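You operate a simulated robot arm through the tools that you are given. There is no shell and no other tool. Be economical: measure what you need, move in short steps, check, and stop when the job is done.

You run a simulated robot arm. Do the job below in one go: nothing can be reset, and whatever is moved stays where it is left.

## Task
Take the wave block and leave it on the black tray.

It is judged by the outcome, as a careful person would: the job done as asked, and still so three seconds after it is handed in. It fails if anything else is knocked over, pushed out of place, dropped, spilled or broken.

## Robot
A 7-joint arm with a two-finger parallel gripper, fixed in place. Base frame: the origin is at the foot of the arm, x ahead of it, y to its left, z up; the work surface is at about z = 0. Units: mm, degrees, N and s.
With the tool pointing down near the work surface it reaches from about 220 to 580 mm from the base axis. Its first joint turns from -66.0 to 66.0 degrees. Payload 2.5 kg.
The TCP is the grasp point between the finger pads, 23 mm short of the fingertips. In the tool frame z runs along the fingers and y along their closing line. Largest opening 94 mm; finger width 38, thickness 10; the body of the gripper, 54 by 96 mm, starts 39 mm behind the TCP.
Orientation is that of the tool frame in the base frame, as [roll, pitch, yaw] about the fixed x, y, z axes, in that order (R = Rz(yaw) Ry(pitch) Rx(roll)). With the fingers straight down and closing along the base's y, the tool's x points along the base's -x, its y along +y and its z along -z.

## Interface
- The arm moves only by the tool arm_command. Its argument "commands" is a list of rows, each a list of 7 numbers: the gripper command, from -1 (fully open) to 1 (shut), values between in proportion, then the shift along the tool's x, y, z in mm, then the turn, a rotation vector about the tool's x, y, z in degrees. In form: [[fingers, dx, dy, dz, wx, wy, wz], ...]. A call has 1 to 10 rows; each row shifts and turns the commanded pose from where the row before left it, along the tool's axes as they then stand. A row lasts 0.2 s, in which the tool goes at most 50 mm and 8.6 degrees; a call with a longer step from one row to the next is refused whole, and so is a gripper value outside its range. Where a pose cannot be reached the arm comes as near as it can. A force on the tool above 40 N (or 10 N above the force at the start of the call, whichever is more), or a blocked arm, ends the call early, and 0.2 s more pass. Each finger travels about 108 mm/s and halts on what it meets, pressing with about 44 N; the grip force reading is that of the motor and also rises with nothing between the fingers. The clock runs only during rows and for 0.2 s after the last one: add rows that do not move to give the fingers time. The reply holds the time, the measured pose of the TCP, the force on the tool along the base axes, the opening and the grip force, in the units named above and with some noise.
- Cameras (640 x 400 px; columns grow to the right, rows downward): "scene" is fixed at [122.1, -405.9, 553]; the picture's right is [0.82, -0.58, 0.00], its down [-0.28, -0.40, -0.87] and it looks along [0.50, 0.71, -0.49] (base axes); focal length 360 px, centre (320, 200). "wrist" rides on the gripper at [-39, 0, -44] in the tool frame; the picture's right is [0.00, -1.00, 0.00], its down [0.97, 0.00, -0.24] and it looks along [0.24, 0.00, 0.97] (tool axes); focal length 218 px, centre (320, 200).
- snapshot(camera): a new picture of that camera. It takes no simulated time.
- locate(camera, pixels): there is no depth. For up to 12 entries [column, row, z] of the newest picture of that camera ("zoom" is the newest enlarged one), the place [x, y] in the base frame at which the ray of that pixel passes the height z, good to about 3 mm. It takes no simulated time.
- zoom(camera, box): a new picture of the part [left, top, right, bottom] of that camera's present view, enlarged. It takes no simulated time.
- close_job(): hands the job in; it is judged then, once.

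Go step by step. Measure first, check grasps and placings, and put right what went wrong. The budget is 60 turns and 22 pictures, counting those below and the enlarged ones. Unless the task says otherwise, let go and move clear before handing in, and close with one line.

The tools are called after "Emit:" as name(argument=value, ...) on one line, values as JSON. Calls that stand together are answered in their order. arm_command: Moves the arm, as the interface text tells. Its arguments: {"type":"object","properties":{"commands":{"type":"array"}},"required":["commands"]} The other tools are called the same way: snapshot (camera) takes a picture; locate (camera, pixels) gives the place at which the rays of pixels pass given heights; zoom (camera, box) takes an enlarged picture of a part of a camera's view; close_job () hands the job in.

At the start:

```text
time_s: 0.0
eef_pos: [371.9, 206.0, 202.2]
tool_rot: [180.0, 0.0, -180.0]
force: [-0.3, 0.8, -0.2]
finger_gap: 93.7
grip_force: 0.0
```

scene: 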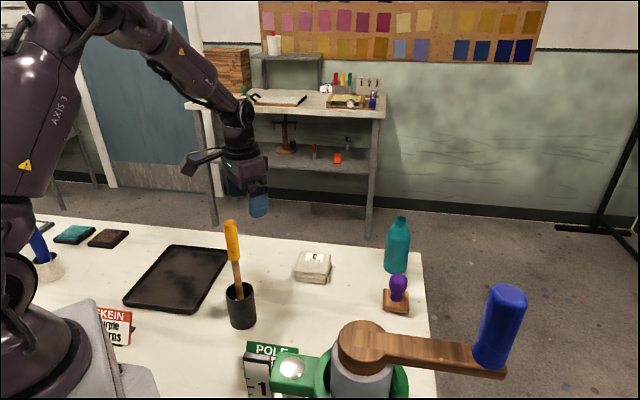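
wrist: 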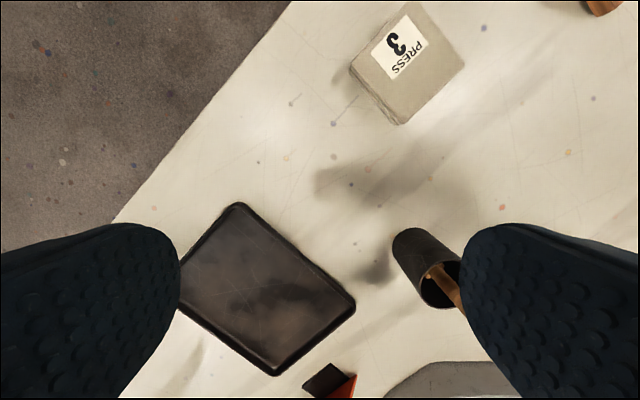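

The scene shows ink pads at (75,234) and (108,238), a tray at (178,278), a stone block at (313,266), a knobbed stamp at (397,295) and signs near the bottom. I'll enlarge these to find the wave block.

Emit:
zoom(camera="scene", box=[220, 200, 540, 400])

Emit:
zoom(camera="scene", box=[0, 200, 240, 350])

```text
2.00 times, centred on (380, 300) of scene
```

zoom: 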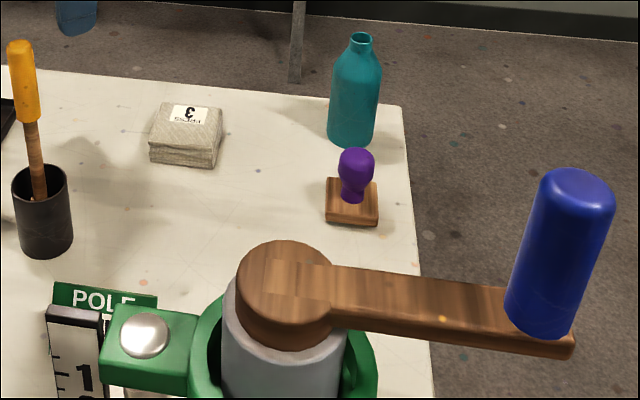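

```text
2.67 times, centred on (120, 275) of scene
```

zoom: 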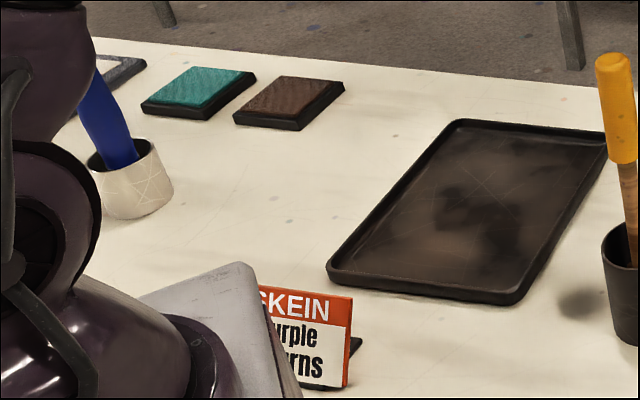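

The card at left reads "SKEIN ... purple ...rns", and another reads "POLE". These look like a legend, and the table near the vise is hidden. I'll raise the arm and move it right to look down.

Emit:
arm_command(commands=[[-1, 0, 0, -40, 0, 0, 0], [-1, 0, 0, -40, 0, 0, 0], [-1, 0, 0, -40, 0, 0, 0], [-1, 0, -40, -30, 0, 0, 0], [-1, 0, -40, 0, 0, 0, 0], [-1, 0, -40, 0, 0, 0, 0], [-1, 0, -40, 0, 0, 0, 0], [-1, 0, -40, 0, 0, 0, 0], [-1, 0, 0, 0, 0, 0, 0]])

Emit:
snapshot(camera="wrist")

```text
time_s: 2.0
eef_pos: [372.5, 3.1, 347.3]
tool_rot: [180.0, 0.1, -180.0]
force: [-0.8, -1.4, -0.2]
finger_gap: 94.2
grip_force: 0.1
```

```text
17 pictures are left
```

wrist: 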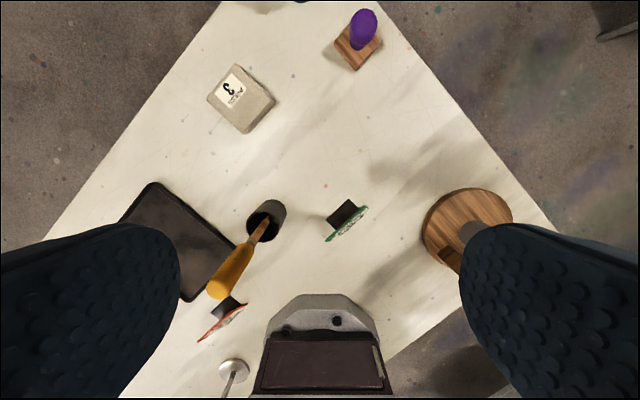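

The wrist view shows the purple-knobbed stamp at (360,40), the two cards at (345,220) and (225,320), and a wooden disc at (470,225) partly behind a finger. I'll shift further right to see the disc and whatever stands there.

Emit:
arm_command(commands=[[-1, 20, -45, 0, 0, 0, 0], [-1, 20, -45, 0, 0, 0, 0], [-1, 20, -45, 0, 0, 0, 0], [-1, 0, -45, 0, 0, 0, 0], [-1, 0, 0, 0, 0, 0, 0]])

Emit:
snapshot(camera="wrist")

Emit:
snapshot(camera="scene")

```text
time_s: 3.2
eef_pos: [312.4, -176.0, 350.9]
tool_rot: [-180.0, 0.0, -180.0]
force: [-0.2, 0.9, 0.0]
finger_gap: 93.9
grip_force: 0.1
```

```text
16 pictures are left
```

wrist: 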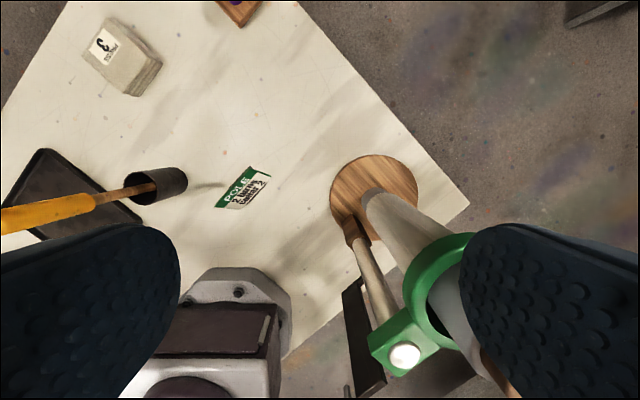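

```text
15 pictures are left
```

scene: 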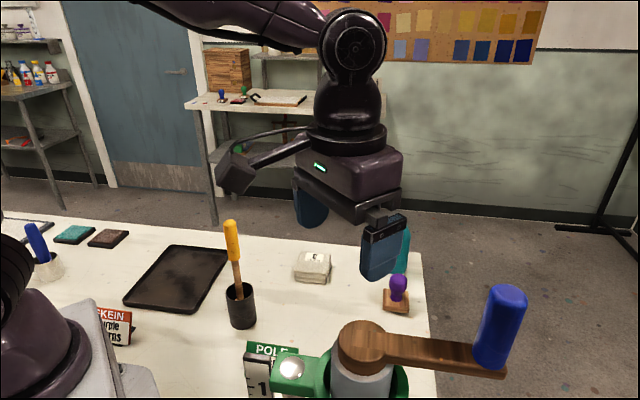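

The stand is a tall pole with a green clamp at (415,330) and a wooden arm on top. I'll read the POLE card at (243,187), and the pole.

Emit:
zoom(camera="wrist", box=[200, 155, 290, 215])

Emit:
zoom(camera="scene", box=[60, 280, 180, 355])

```text
6.67 times, centred on (245, 185) of wrist
```

zoom: 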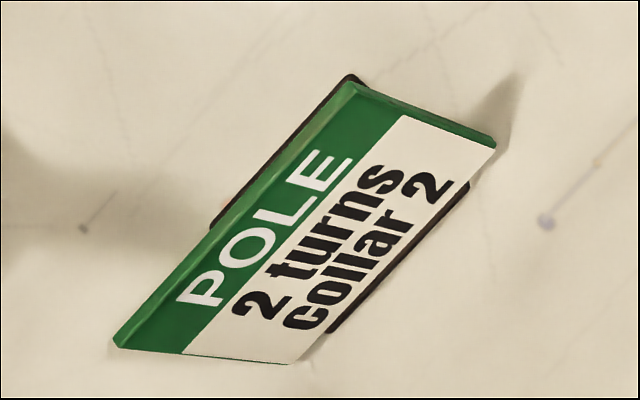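

```text
5.33 times, centred on (120, 318) of scene
```

zoom: 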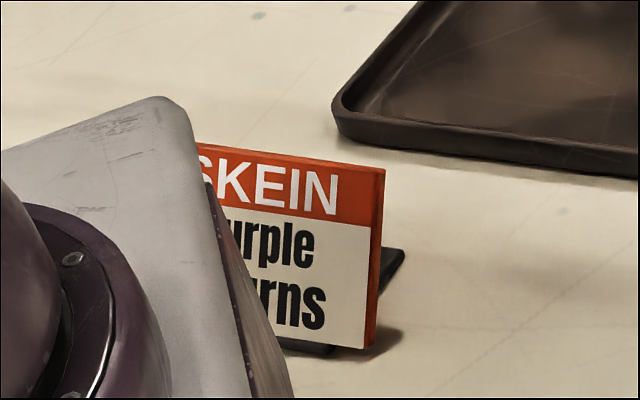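

The cards only give crank and yarn instructions. The patterned blocks at left, (75,234), (108,238) and one behind the arm at (40,225), need a look from above. I'll locate things first.

Emit:
locate(camera="scene", pixels=[[75, 235, 10], [108, 238, 10], [40, 226, 10], [45, 268, 0], [124, 303, 0], [182, 313, 0], [227, 250, 10], [173, 247, 10], [313, 266, 20], [396, 308, 0], [241, 325, 0]])

Emit:
arm_command(commands=[[-1, 0, 45, 0, 0, 0, 0], [-1, 0, 45, 0, 0, 0, 0], [-1, 0, 45, 0, 0, 0, 0], [-1, 0, 45, 0, 0, 0, 0], [-1, 0, 45, 0, 0, 0, 0], [-1, 0, 45, 0, 0, 0, 0], [-1, 0, 45, 0, 0, 0, 0], [-1, 0, 45, 0, 0, 0, 0], [-1, 0, 45, 0, 0, 0, 0], [-1, 0, 45, 0, 0, 0, 0]])

Emit:
snapshot(camera="wrist")

```text
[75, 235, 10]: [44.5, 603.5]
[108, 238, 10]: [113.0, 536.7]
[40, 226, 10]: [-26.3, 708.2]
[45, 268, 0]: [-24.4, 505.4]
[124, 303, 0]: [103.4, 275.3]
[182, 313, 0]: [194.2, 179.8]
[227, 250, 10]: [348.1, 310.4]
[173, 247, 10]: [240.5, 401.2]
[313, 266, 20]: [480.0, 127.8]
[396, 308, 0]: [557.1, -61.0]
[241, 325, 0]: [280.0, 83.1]
```

```text
time_s: 5.4
eef_pos: [313.5, 276.0, 349.3]
tool_rot: [-180.0, 0.0, 180.0]
force: [-0.1, 0.3, -0.2]
finger_gap: 93.9
grip_force: 0.0
```

```text
12 pictures are left
```

wrist: 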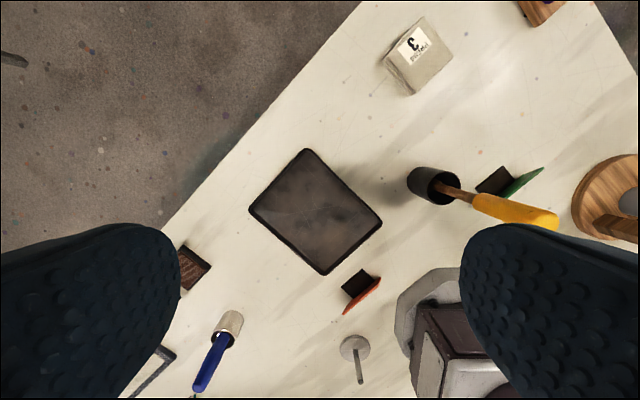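

The patterned pads at left are beyond the joint-1 limit (about 78–86°). The candidates in reach are the stone block near (480,128) and the purple-knobbed stamp near (557,-61), so I'll look closer at both.

Emit:
arm_command(commands=[[-1, -15, -40, 0, 0, 0, 0], [-1, -15, -40, 0, 0, 0, 0], [-1, -15, -40, 0, 0, 0, 0], [-1, -15, -40, 20, 0, 0, 0], [-1, -15, -40, 20, 0, 0, 0], [-1, -15, -40, 20, 0, 0, 0], [-1, -20, 0, 20, 0, 0, 0], [-1, 0, 0, 0, 0, 0, 0]])

Emit:
snapshot(camera="wrist")

```text
time_s: 7.2
eef_pos: [422.0, 35.2, 268.9]
tool_rot: [-179.9, 0.0, 180.0]
force: [0.0, 0.1, -0.2]
finger_gap: 94.0
grip_force: 0.0
```

```text
11 pictures are left
```

wrist: 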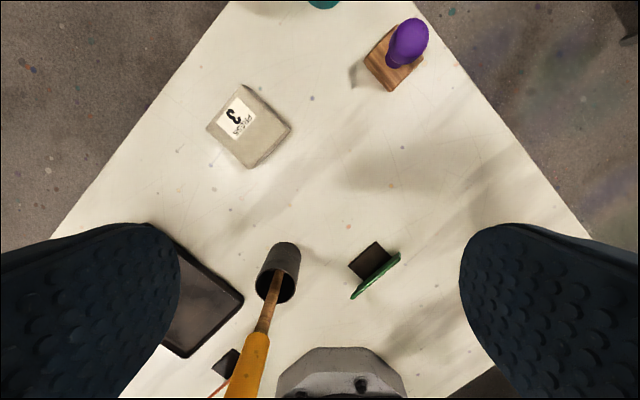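

The stone is at (247,125) and the stamp at (395,55). I'll enlarge both to look for a wave marking.

Emit:
zoom(camera="wrist", box=[340, 0, 452, 110])

Emit:
zoom(camera="scene", box=[280, 200, 440, 320])

```text
3.64 times, centred on (396, 55) of wrist
```

zoom: 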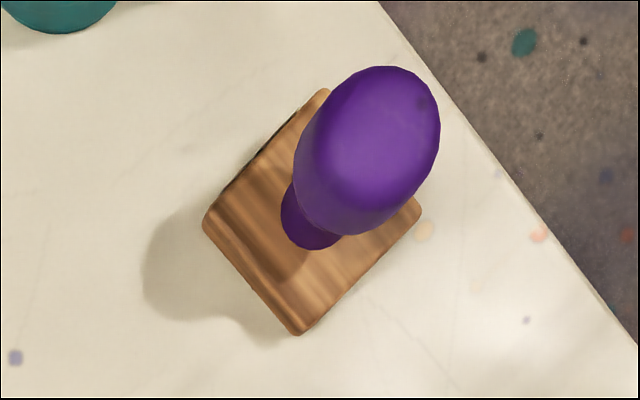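

```text
3.33 times, centred on (360, 260) of scene
```

zoom: 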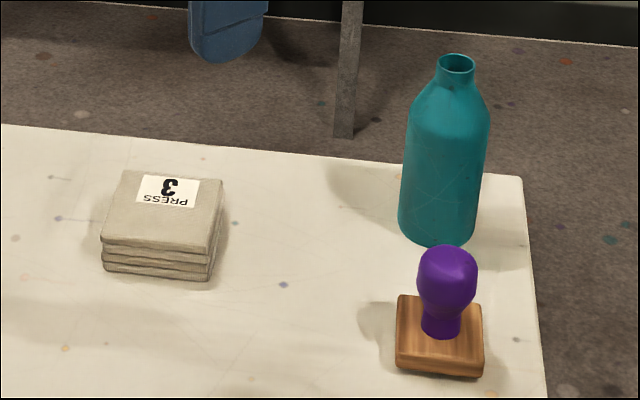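

The "stone" is a labelled stack of cloths, so the purple-handled stamp is the printing (wave) block. I'll measure it and the bottle in the enlarged scene picture.

Emit:
locate(camera="zoom", pixels=[[398, 371, 0], [480, 377, 0], [398, 355, 15], [484, 359, 15], [400, 296, 15], [481, 305, 15], [441, 335, 15], [448, 275, 50], [448, 255, 65], [418, 280, 50], [478, 280, 50], [437, 238, 0]])

Emit:
locate(camera="wrist", pixels=[[395, 67, 15], [408, 41, 50], [410, 38, 65], [375, 60, 15], [392, 92, 0], [392, 92, 15], [414, 57, 15], [322, 3, 0], [394, 58, 15]])

```text
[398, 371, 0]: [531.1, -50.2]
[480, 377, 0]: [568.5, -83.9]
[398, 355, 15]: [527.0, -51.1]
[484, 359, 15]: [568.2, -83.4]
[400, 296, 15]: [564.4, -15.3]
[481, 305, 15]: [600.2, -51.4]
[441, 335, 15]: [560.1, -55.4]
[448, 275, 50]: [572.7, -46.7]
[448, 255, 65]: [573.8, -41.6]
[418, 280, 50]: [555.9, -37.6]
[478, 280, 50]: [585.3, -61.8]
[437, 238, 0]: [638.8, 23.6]
```

```text
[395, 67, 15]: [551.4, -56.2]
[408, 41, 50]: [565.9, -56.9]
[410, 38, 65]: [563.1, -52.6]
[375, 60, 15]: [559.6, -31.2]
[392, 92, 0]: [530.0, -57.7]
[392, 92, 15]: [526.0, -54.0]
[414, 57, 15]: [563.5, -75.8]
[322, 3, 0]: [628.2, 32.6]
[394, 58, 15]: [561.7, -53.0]
```

The base spans about (527,-52) to (600,-51), so its centre is near (564,-52), with the knob about 38 mm wide above it. The bottle at about (633,28) leaves room to close along y. I'll move above it at z≈165 and check.

Emit:
arm_command(commands=[[-1, -40, -25, 0, 0, 0, 0], [-1, -40, -25, 10, 0, 0, 0], [-1, -40, -25, 30, 0, 0, 0], [-1, -20, -11, 30, 0, 0, 0], [-1, 0, 0, 30, 0, 0, 0], [-1, 0, 0, 0, 0, 0, 0]])

Emit:
snapshot(camera="wrist")

Emit:
snapshot(camera="scene")

```text
refused: row 3 steps farther than a row can; nothing moved
```

```text
8 pictures are left
```

wrist: 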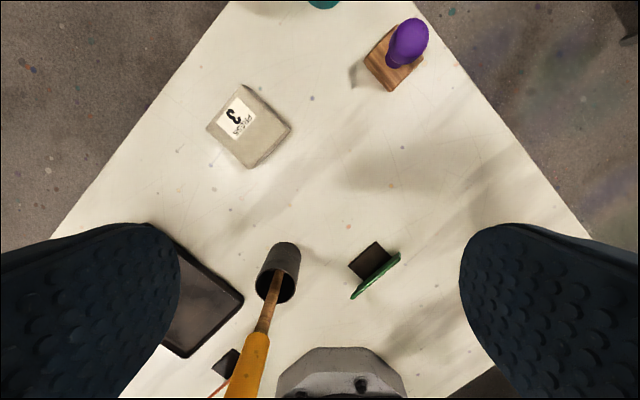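

```text
7 pictures are left
```

scene: 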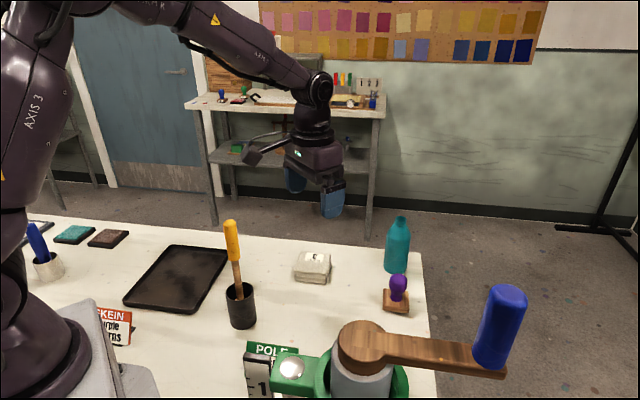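

The move was refused because row 3 was longer than 50 mm, so nothing moved. I'll send it again with shorter steps.

Emit:
arm_command(commands=[[-1, -30, -20, 0, 0, 0, 0], [-1, -30, -20, 10, 0, 0, 0], [-1, -30, -20, 20, 0, 0, 0], [-1, -30, -20, 20, 0, 0, 0], [-1, -20, -6, 25, 0, 0, 0], [-1, 0, 0, 25, 0, 0, 0], [-1, 0, 0, 0, 0, 0, 0]])

```text
time_s: 8.8
eef_pos: [563.0, -51.9, 169.7]
tool_rot: [179.9, 0.0, 180.0]
force: [-0.1, 0.4, -0.1]
finger_gap: 93.9
grip_force: 0.0
```

The arm is at (563,-52,170) as commanded. I'll check the alignment over the knob with one wrist picture.

Emit:
snapshot(camera="wrist")

```text
6 pictures are left
```

wrist: 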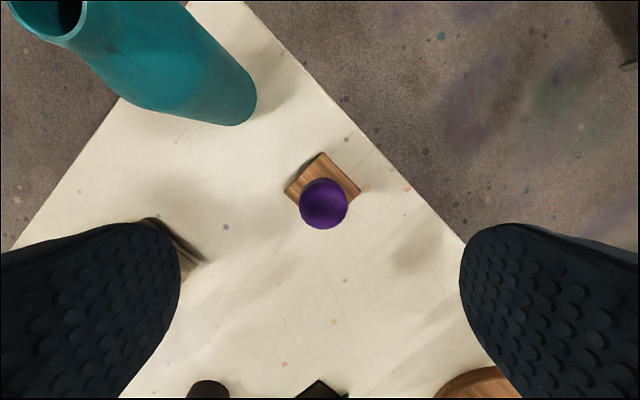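

Emit:
locate(camera="wrist", pixels=[[323, 204, 50], [323, 204, 60], [300, 204, 50], [348, 204, 50], [323, 230, 50], [323, 178, 50], [284, 191, 15], [361, 193, 15], [321, 153, 15], [240, 125, 0]])

```text
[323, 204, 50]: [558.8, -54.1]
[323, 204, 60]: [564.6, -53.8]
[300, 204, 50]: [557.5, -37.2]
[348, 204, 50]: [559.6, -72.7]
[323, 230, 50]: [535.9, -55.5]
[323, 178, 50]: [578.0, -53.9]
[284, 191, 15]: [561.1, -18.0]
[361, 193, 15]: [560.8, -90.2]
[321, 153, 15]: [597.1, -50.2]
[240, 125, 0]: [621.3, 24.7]
```

The knob centre is at about (561,-54) (pixel (323,204)), only 2 mm off. I'll nudge over and descend to z≈52, keeping the tips above the base, without closing yet.

Emit:
arm_command(commands=[[-1, 2, -2, 20, 0, 0, 0], [-1, 0, 0, 25, 0, 0, 0], [-1, 0, 0, 25, 0, 0, 0], [-1, 0, 0, 25, 0, 0, 0], [-1, 0, 0, 13, 0, 0, 0], [-1, 0, 0, 10, 0, 0, 0], [-1, 0, 0, 0, 0, 0, 0]])

Emit:
zoom(camera="scene", box=[340, 200, 460, 320])

```text
time_s: 10.4
eef_pos: [561.5, -52.2, 53.5]
tool_rot: [-179.9, 0.0, -180.0]
force: [-0.4, -0.6, 0.0]
finger_gap: 94.0
grip_force: 0.0
```

```text
3.33 times, centred on (400, 260) of scene
```

zoom: 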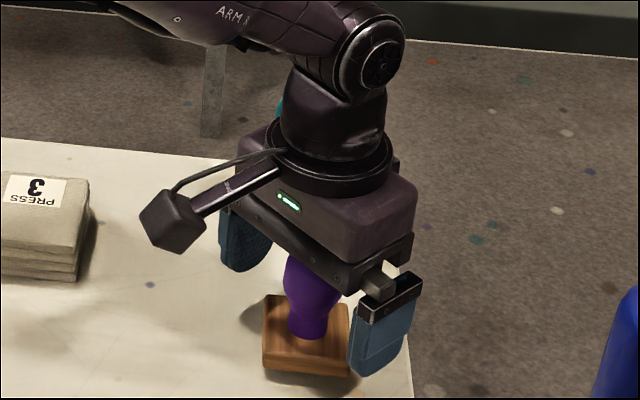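

The fingers straddle the knob with the tips above the base, and there's no contact force. I'll close.

Emit:
arm_command(commands=[[0, 0, 0, 0, 0, 0, 0], [0.3, 0, 0, 0, 0, 0, 0], [1, 0, 0, 0, 0, 0, 0], [1, 0, 0, 0, 0, 0, 0], [1, 0, 0, 0, 0, 0, 0]])

```text
time_s: 11.6
eef_pos: [560.6, -50.2, 53.7]
tool_rot: [179.9, 0.0, -179.9]
force: [-0.6, 0.0, 0.0]
finger_gap: 34.6
grip_force: 44.4
```

The gap is 34.6 mm at 44 N, so the knob is held. I'll lift straight up slowly.

Emit:
arm_command(commands=[[1, 0, 0, -10, 0, 0, 0], [1, 0, 0, -20, 0, 0, 0], [1, 0, 0, -30, 0, 0, 0], [1, 0, 0, -40, 0, 0, 0], [1, 0, 0, -40, 0, 0, 0], [1, 0, 0, -40, 0, 0, 0], [1, 0, 0, -40, 0, 0, 0], [1, 0, 0, 0, 0, 0, 0]])

Emit:
snapshot(camera="scene")

```text
time_s: 13.4
eef_pos: [558.4, -50.1, 274.2]
tool_rot: [180.0, 0.0, 180.0]
force: [0.8, -0.1, -1.5]
finger_gap: 34.2
grip_force: 43.8
```

```text
4 pictures are left
```

scene: 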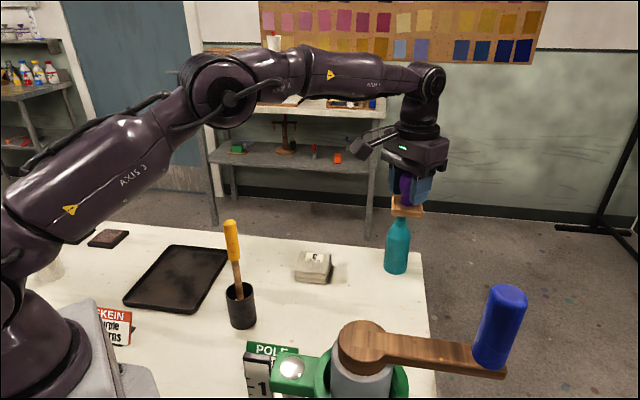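

The block is held upright over the bottle, and nothing else has moved. I'll carry it at z≈275 towards the tray centre, about (228,293).

Emit:
arm_command(commands=[[1, 20, 20, 0, 0, 0, 0], [1, 34, 34, 0, 0, 0, 0], [1, 34, 34, 0, 0, 0, 0], [1, 34, 34, 0, 0, 0, 0], [1, 34, 34, 0, 0, 0, 0], [1, 34, 34, 0, 0, 0, 0], [1, 34, 34, 0, 0, 0, 0], [1, 34, 34, 0, 0, 0, 0], [1, 34, 34, 0, 0, 0, 0], [1, 34, 34, 0, 0, 0, 0]])

Emit:
arm_command(commands=[[1, 6, 18, 0, 0, 0, 0], [1, 0, 0, 30, 0, 0, 0], [1, 0, 0, 40, 0, 0, 0], [1, 0, 0, 40, 0, 0, 0], [1, 0, 0, 30, 0, 0, 0], [1, 0, 0, 0, 0, 0, 0]])

Emit:
snapshot(camera="scene")

```text
time_s: 15.6
eef_pos: [234.6, 273.7, 270.4]
tool_rot: [-179.9, 0.0, 179.9]
force: [0.6, 0.1, -1.8]
finger_gap: 34.6
grip_force: 44.4
```

```text
time_s: 17.0
eef_pos: [227.2, 291.9, 132.7]
tool_rot: [180.0, 0.0, 180.0]
force: [0.3, 0.5, -1.1]
finger_gap: 34.3
grip_force: 43.8
```

```text
3 pictures are left
```

scene: 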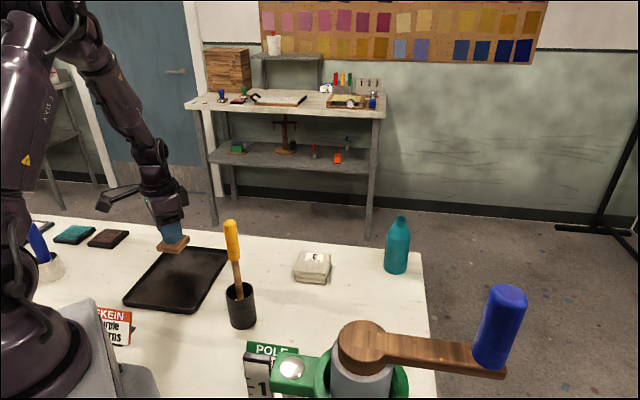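

The block hangs over the tray centre with its base near z≈79. I'll lower it in decreasing steps and watch the force.

Emit:
arm_command(commands=[[1, 0, 0, 30, 0, 0, 0], [1, 0, 0, 25, 0, 0, 0], [1, 0, 0, 10, 0, 0, 0], [1, 0, 0, 4, 0, 0, 0], [1, 0, 0, 2, 0, 0, 0], [1, 0, 0, 0, 0, 0, 0]])

```text
time_s: 18.4
eef_pos: [227.2, 290.0, 61.5]
tool_rot: [-180.0, 0.0, -179.9]
force: [-0.5, 0.4, -0.9]
finger_gap: 34.4
grip_force: 43.5
```

There is no contact yet at z=61.5, so I'll go on in 1–2 mm steps.

Emit:
arm_command(commands=[[1, 0, 0, 2, 0, 0, 0], [1, 0, 0, 1, 0, 0, 0], [1, 0, 0, 1, 0, 0, 0], [1, 0, 0, 0, 0, 0, 0]])

```text
time_s: 19.4
eef_pos: [226.8, 291.7, 58.0]
tool_rot: [-180.0, 0.0, 179.9]
force: [0.0, 0.4, -1.4]
finger_gap: 34.4
grip_force: 44.1
```

Emit:
arm_command(commands=[[1, 0, 0, 1, 0, 0, 0], [1, 0, 0, 1, 0, 0, 0], [1, 0, 0, 0, 0, 0, 0]])

```text
time_s: 20.2
eef_pos: [227.4, 292.5, 57.2]
tool_rot: [179.8, 0.1, -180.0]
force: [-4.8, -6.1, 37.9]
finger_gap: 34.4
grip_force: 43.5
```

The force rose to 38 N, so the block is on the tray floor. I'll ease up 1 mm, then open gently.

Emit:
arm_command(commands=[[1, 0, 0, -1, 0, 0, 0], [1, 0, 0, 0, 0, 0, 0]])

```text
time_s: 20.8
eef_pos: [228.6, 292.2, 56.8]
tool_rot: [179.8, 0.1, -180.0]
force: [3.0, 2.9, 15.7]
finger_gap: 34.3
grip_force: 43.7
```

The load is down to 16 N with the block seated. I'll open the fingers gradually and rise straight up.

Emit:
arm_command(commands=[[0.2, 0, 0, 0, 0, 0, 0], [0, 0, 0, 0, 0, 0, 0], [-0.5, 0, 0, 0, 0, 0, 0], [-0.8, 0, 0, 0, 0, 0, 0], [-0.8, 0, 0, -20, 0, 0, 0], [-0.8, 0, 0, -40, 0, 0, 0], [-0.8, 0, 0, -40, 0, 0, 0], [-0.8, 0, 0, -40, 0, 0, 0], [-0.8, 0, 0, -40, 0, 0, 0], [-0.8, 0, 0, 0, 0, 0, 0]])

Emit:
snapshot(camera="scene")

```text
time_s: 23.0
eef_pos: [227.3, 290.1, 240.7]
tool_rot: [180.0, 0.1, 180.0]
force: [0.0, 0.0, -0.5]
finger_gap: 84.7
grip_force: 0.0
```

```text
2 pictures are left
```

scene: 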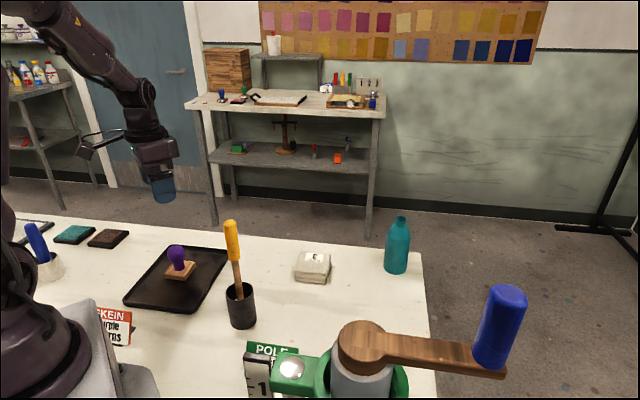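

The block stands upright on the black tray at (179,268), the gripper is clear above it, and everything else is where it was. I'll hand the job in.

Emit:
close_job()

```text
The job is handed in.
```

I set the purple-handled stamp upright on the black tray, let go of it, and moved clear; nothing else was disturbed. I never saw a wave marking on it: I took it to be the wave block because it was the only printing block within the arm's reach.
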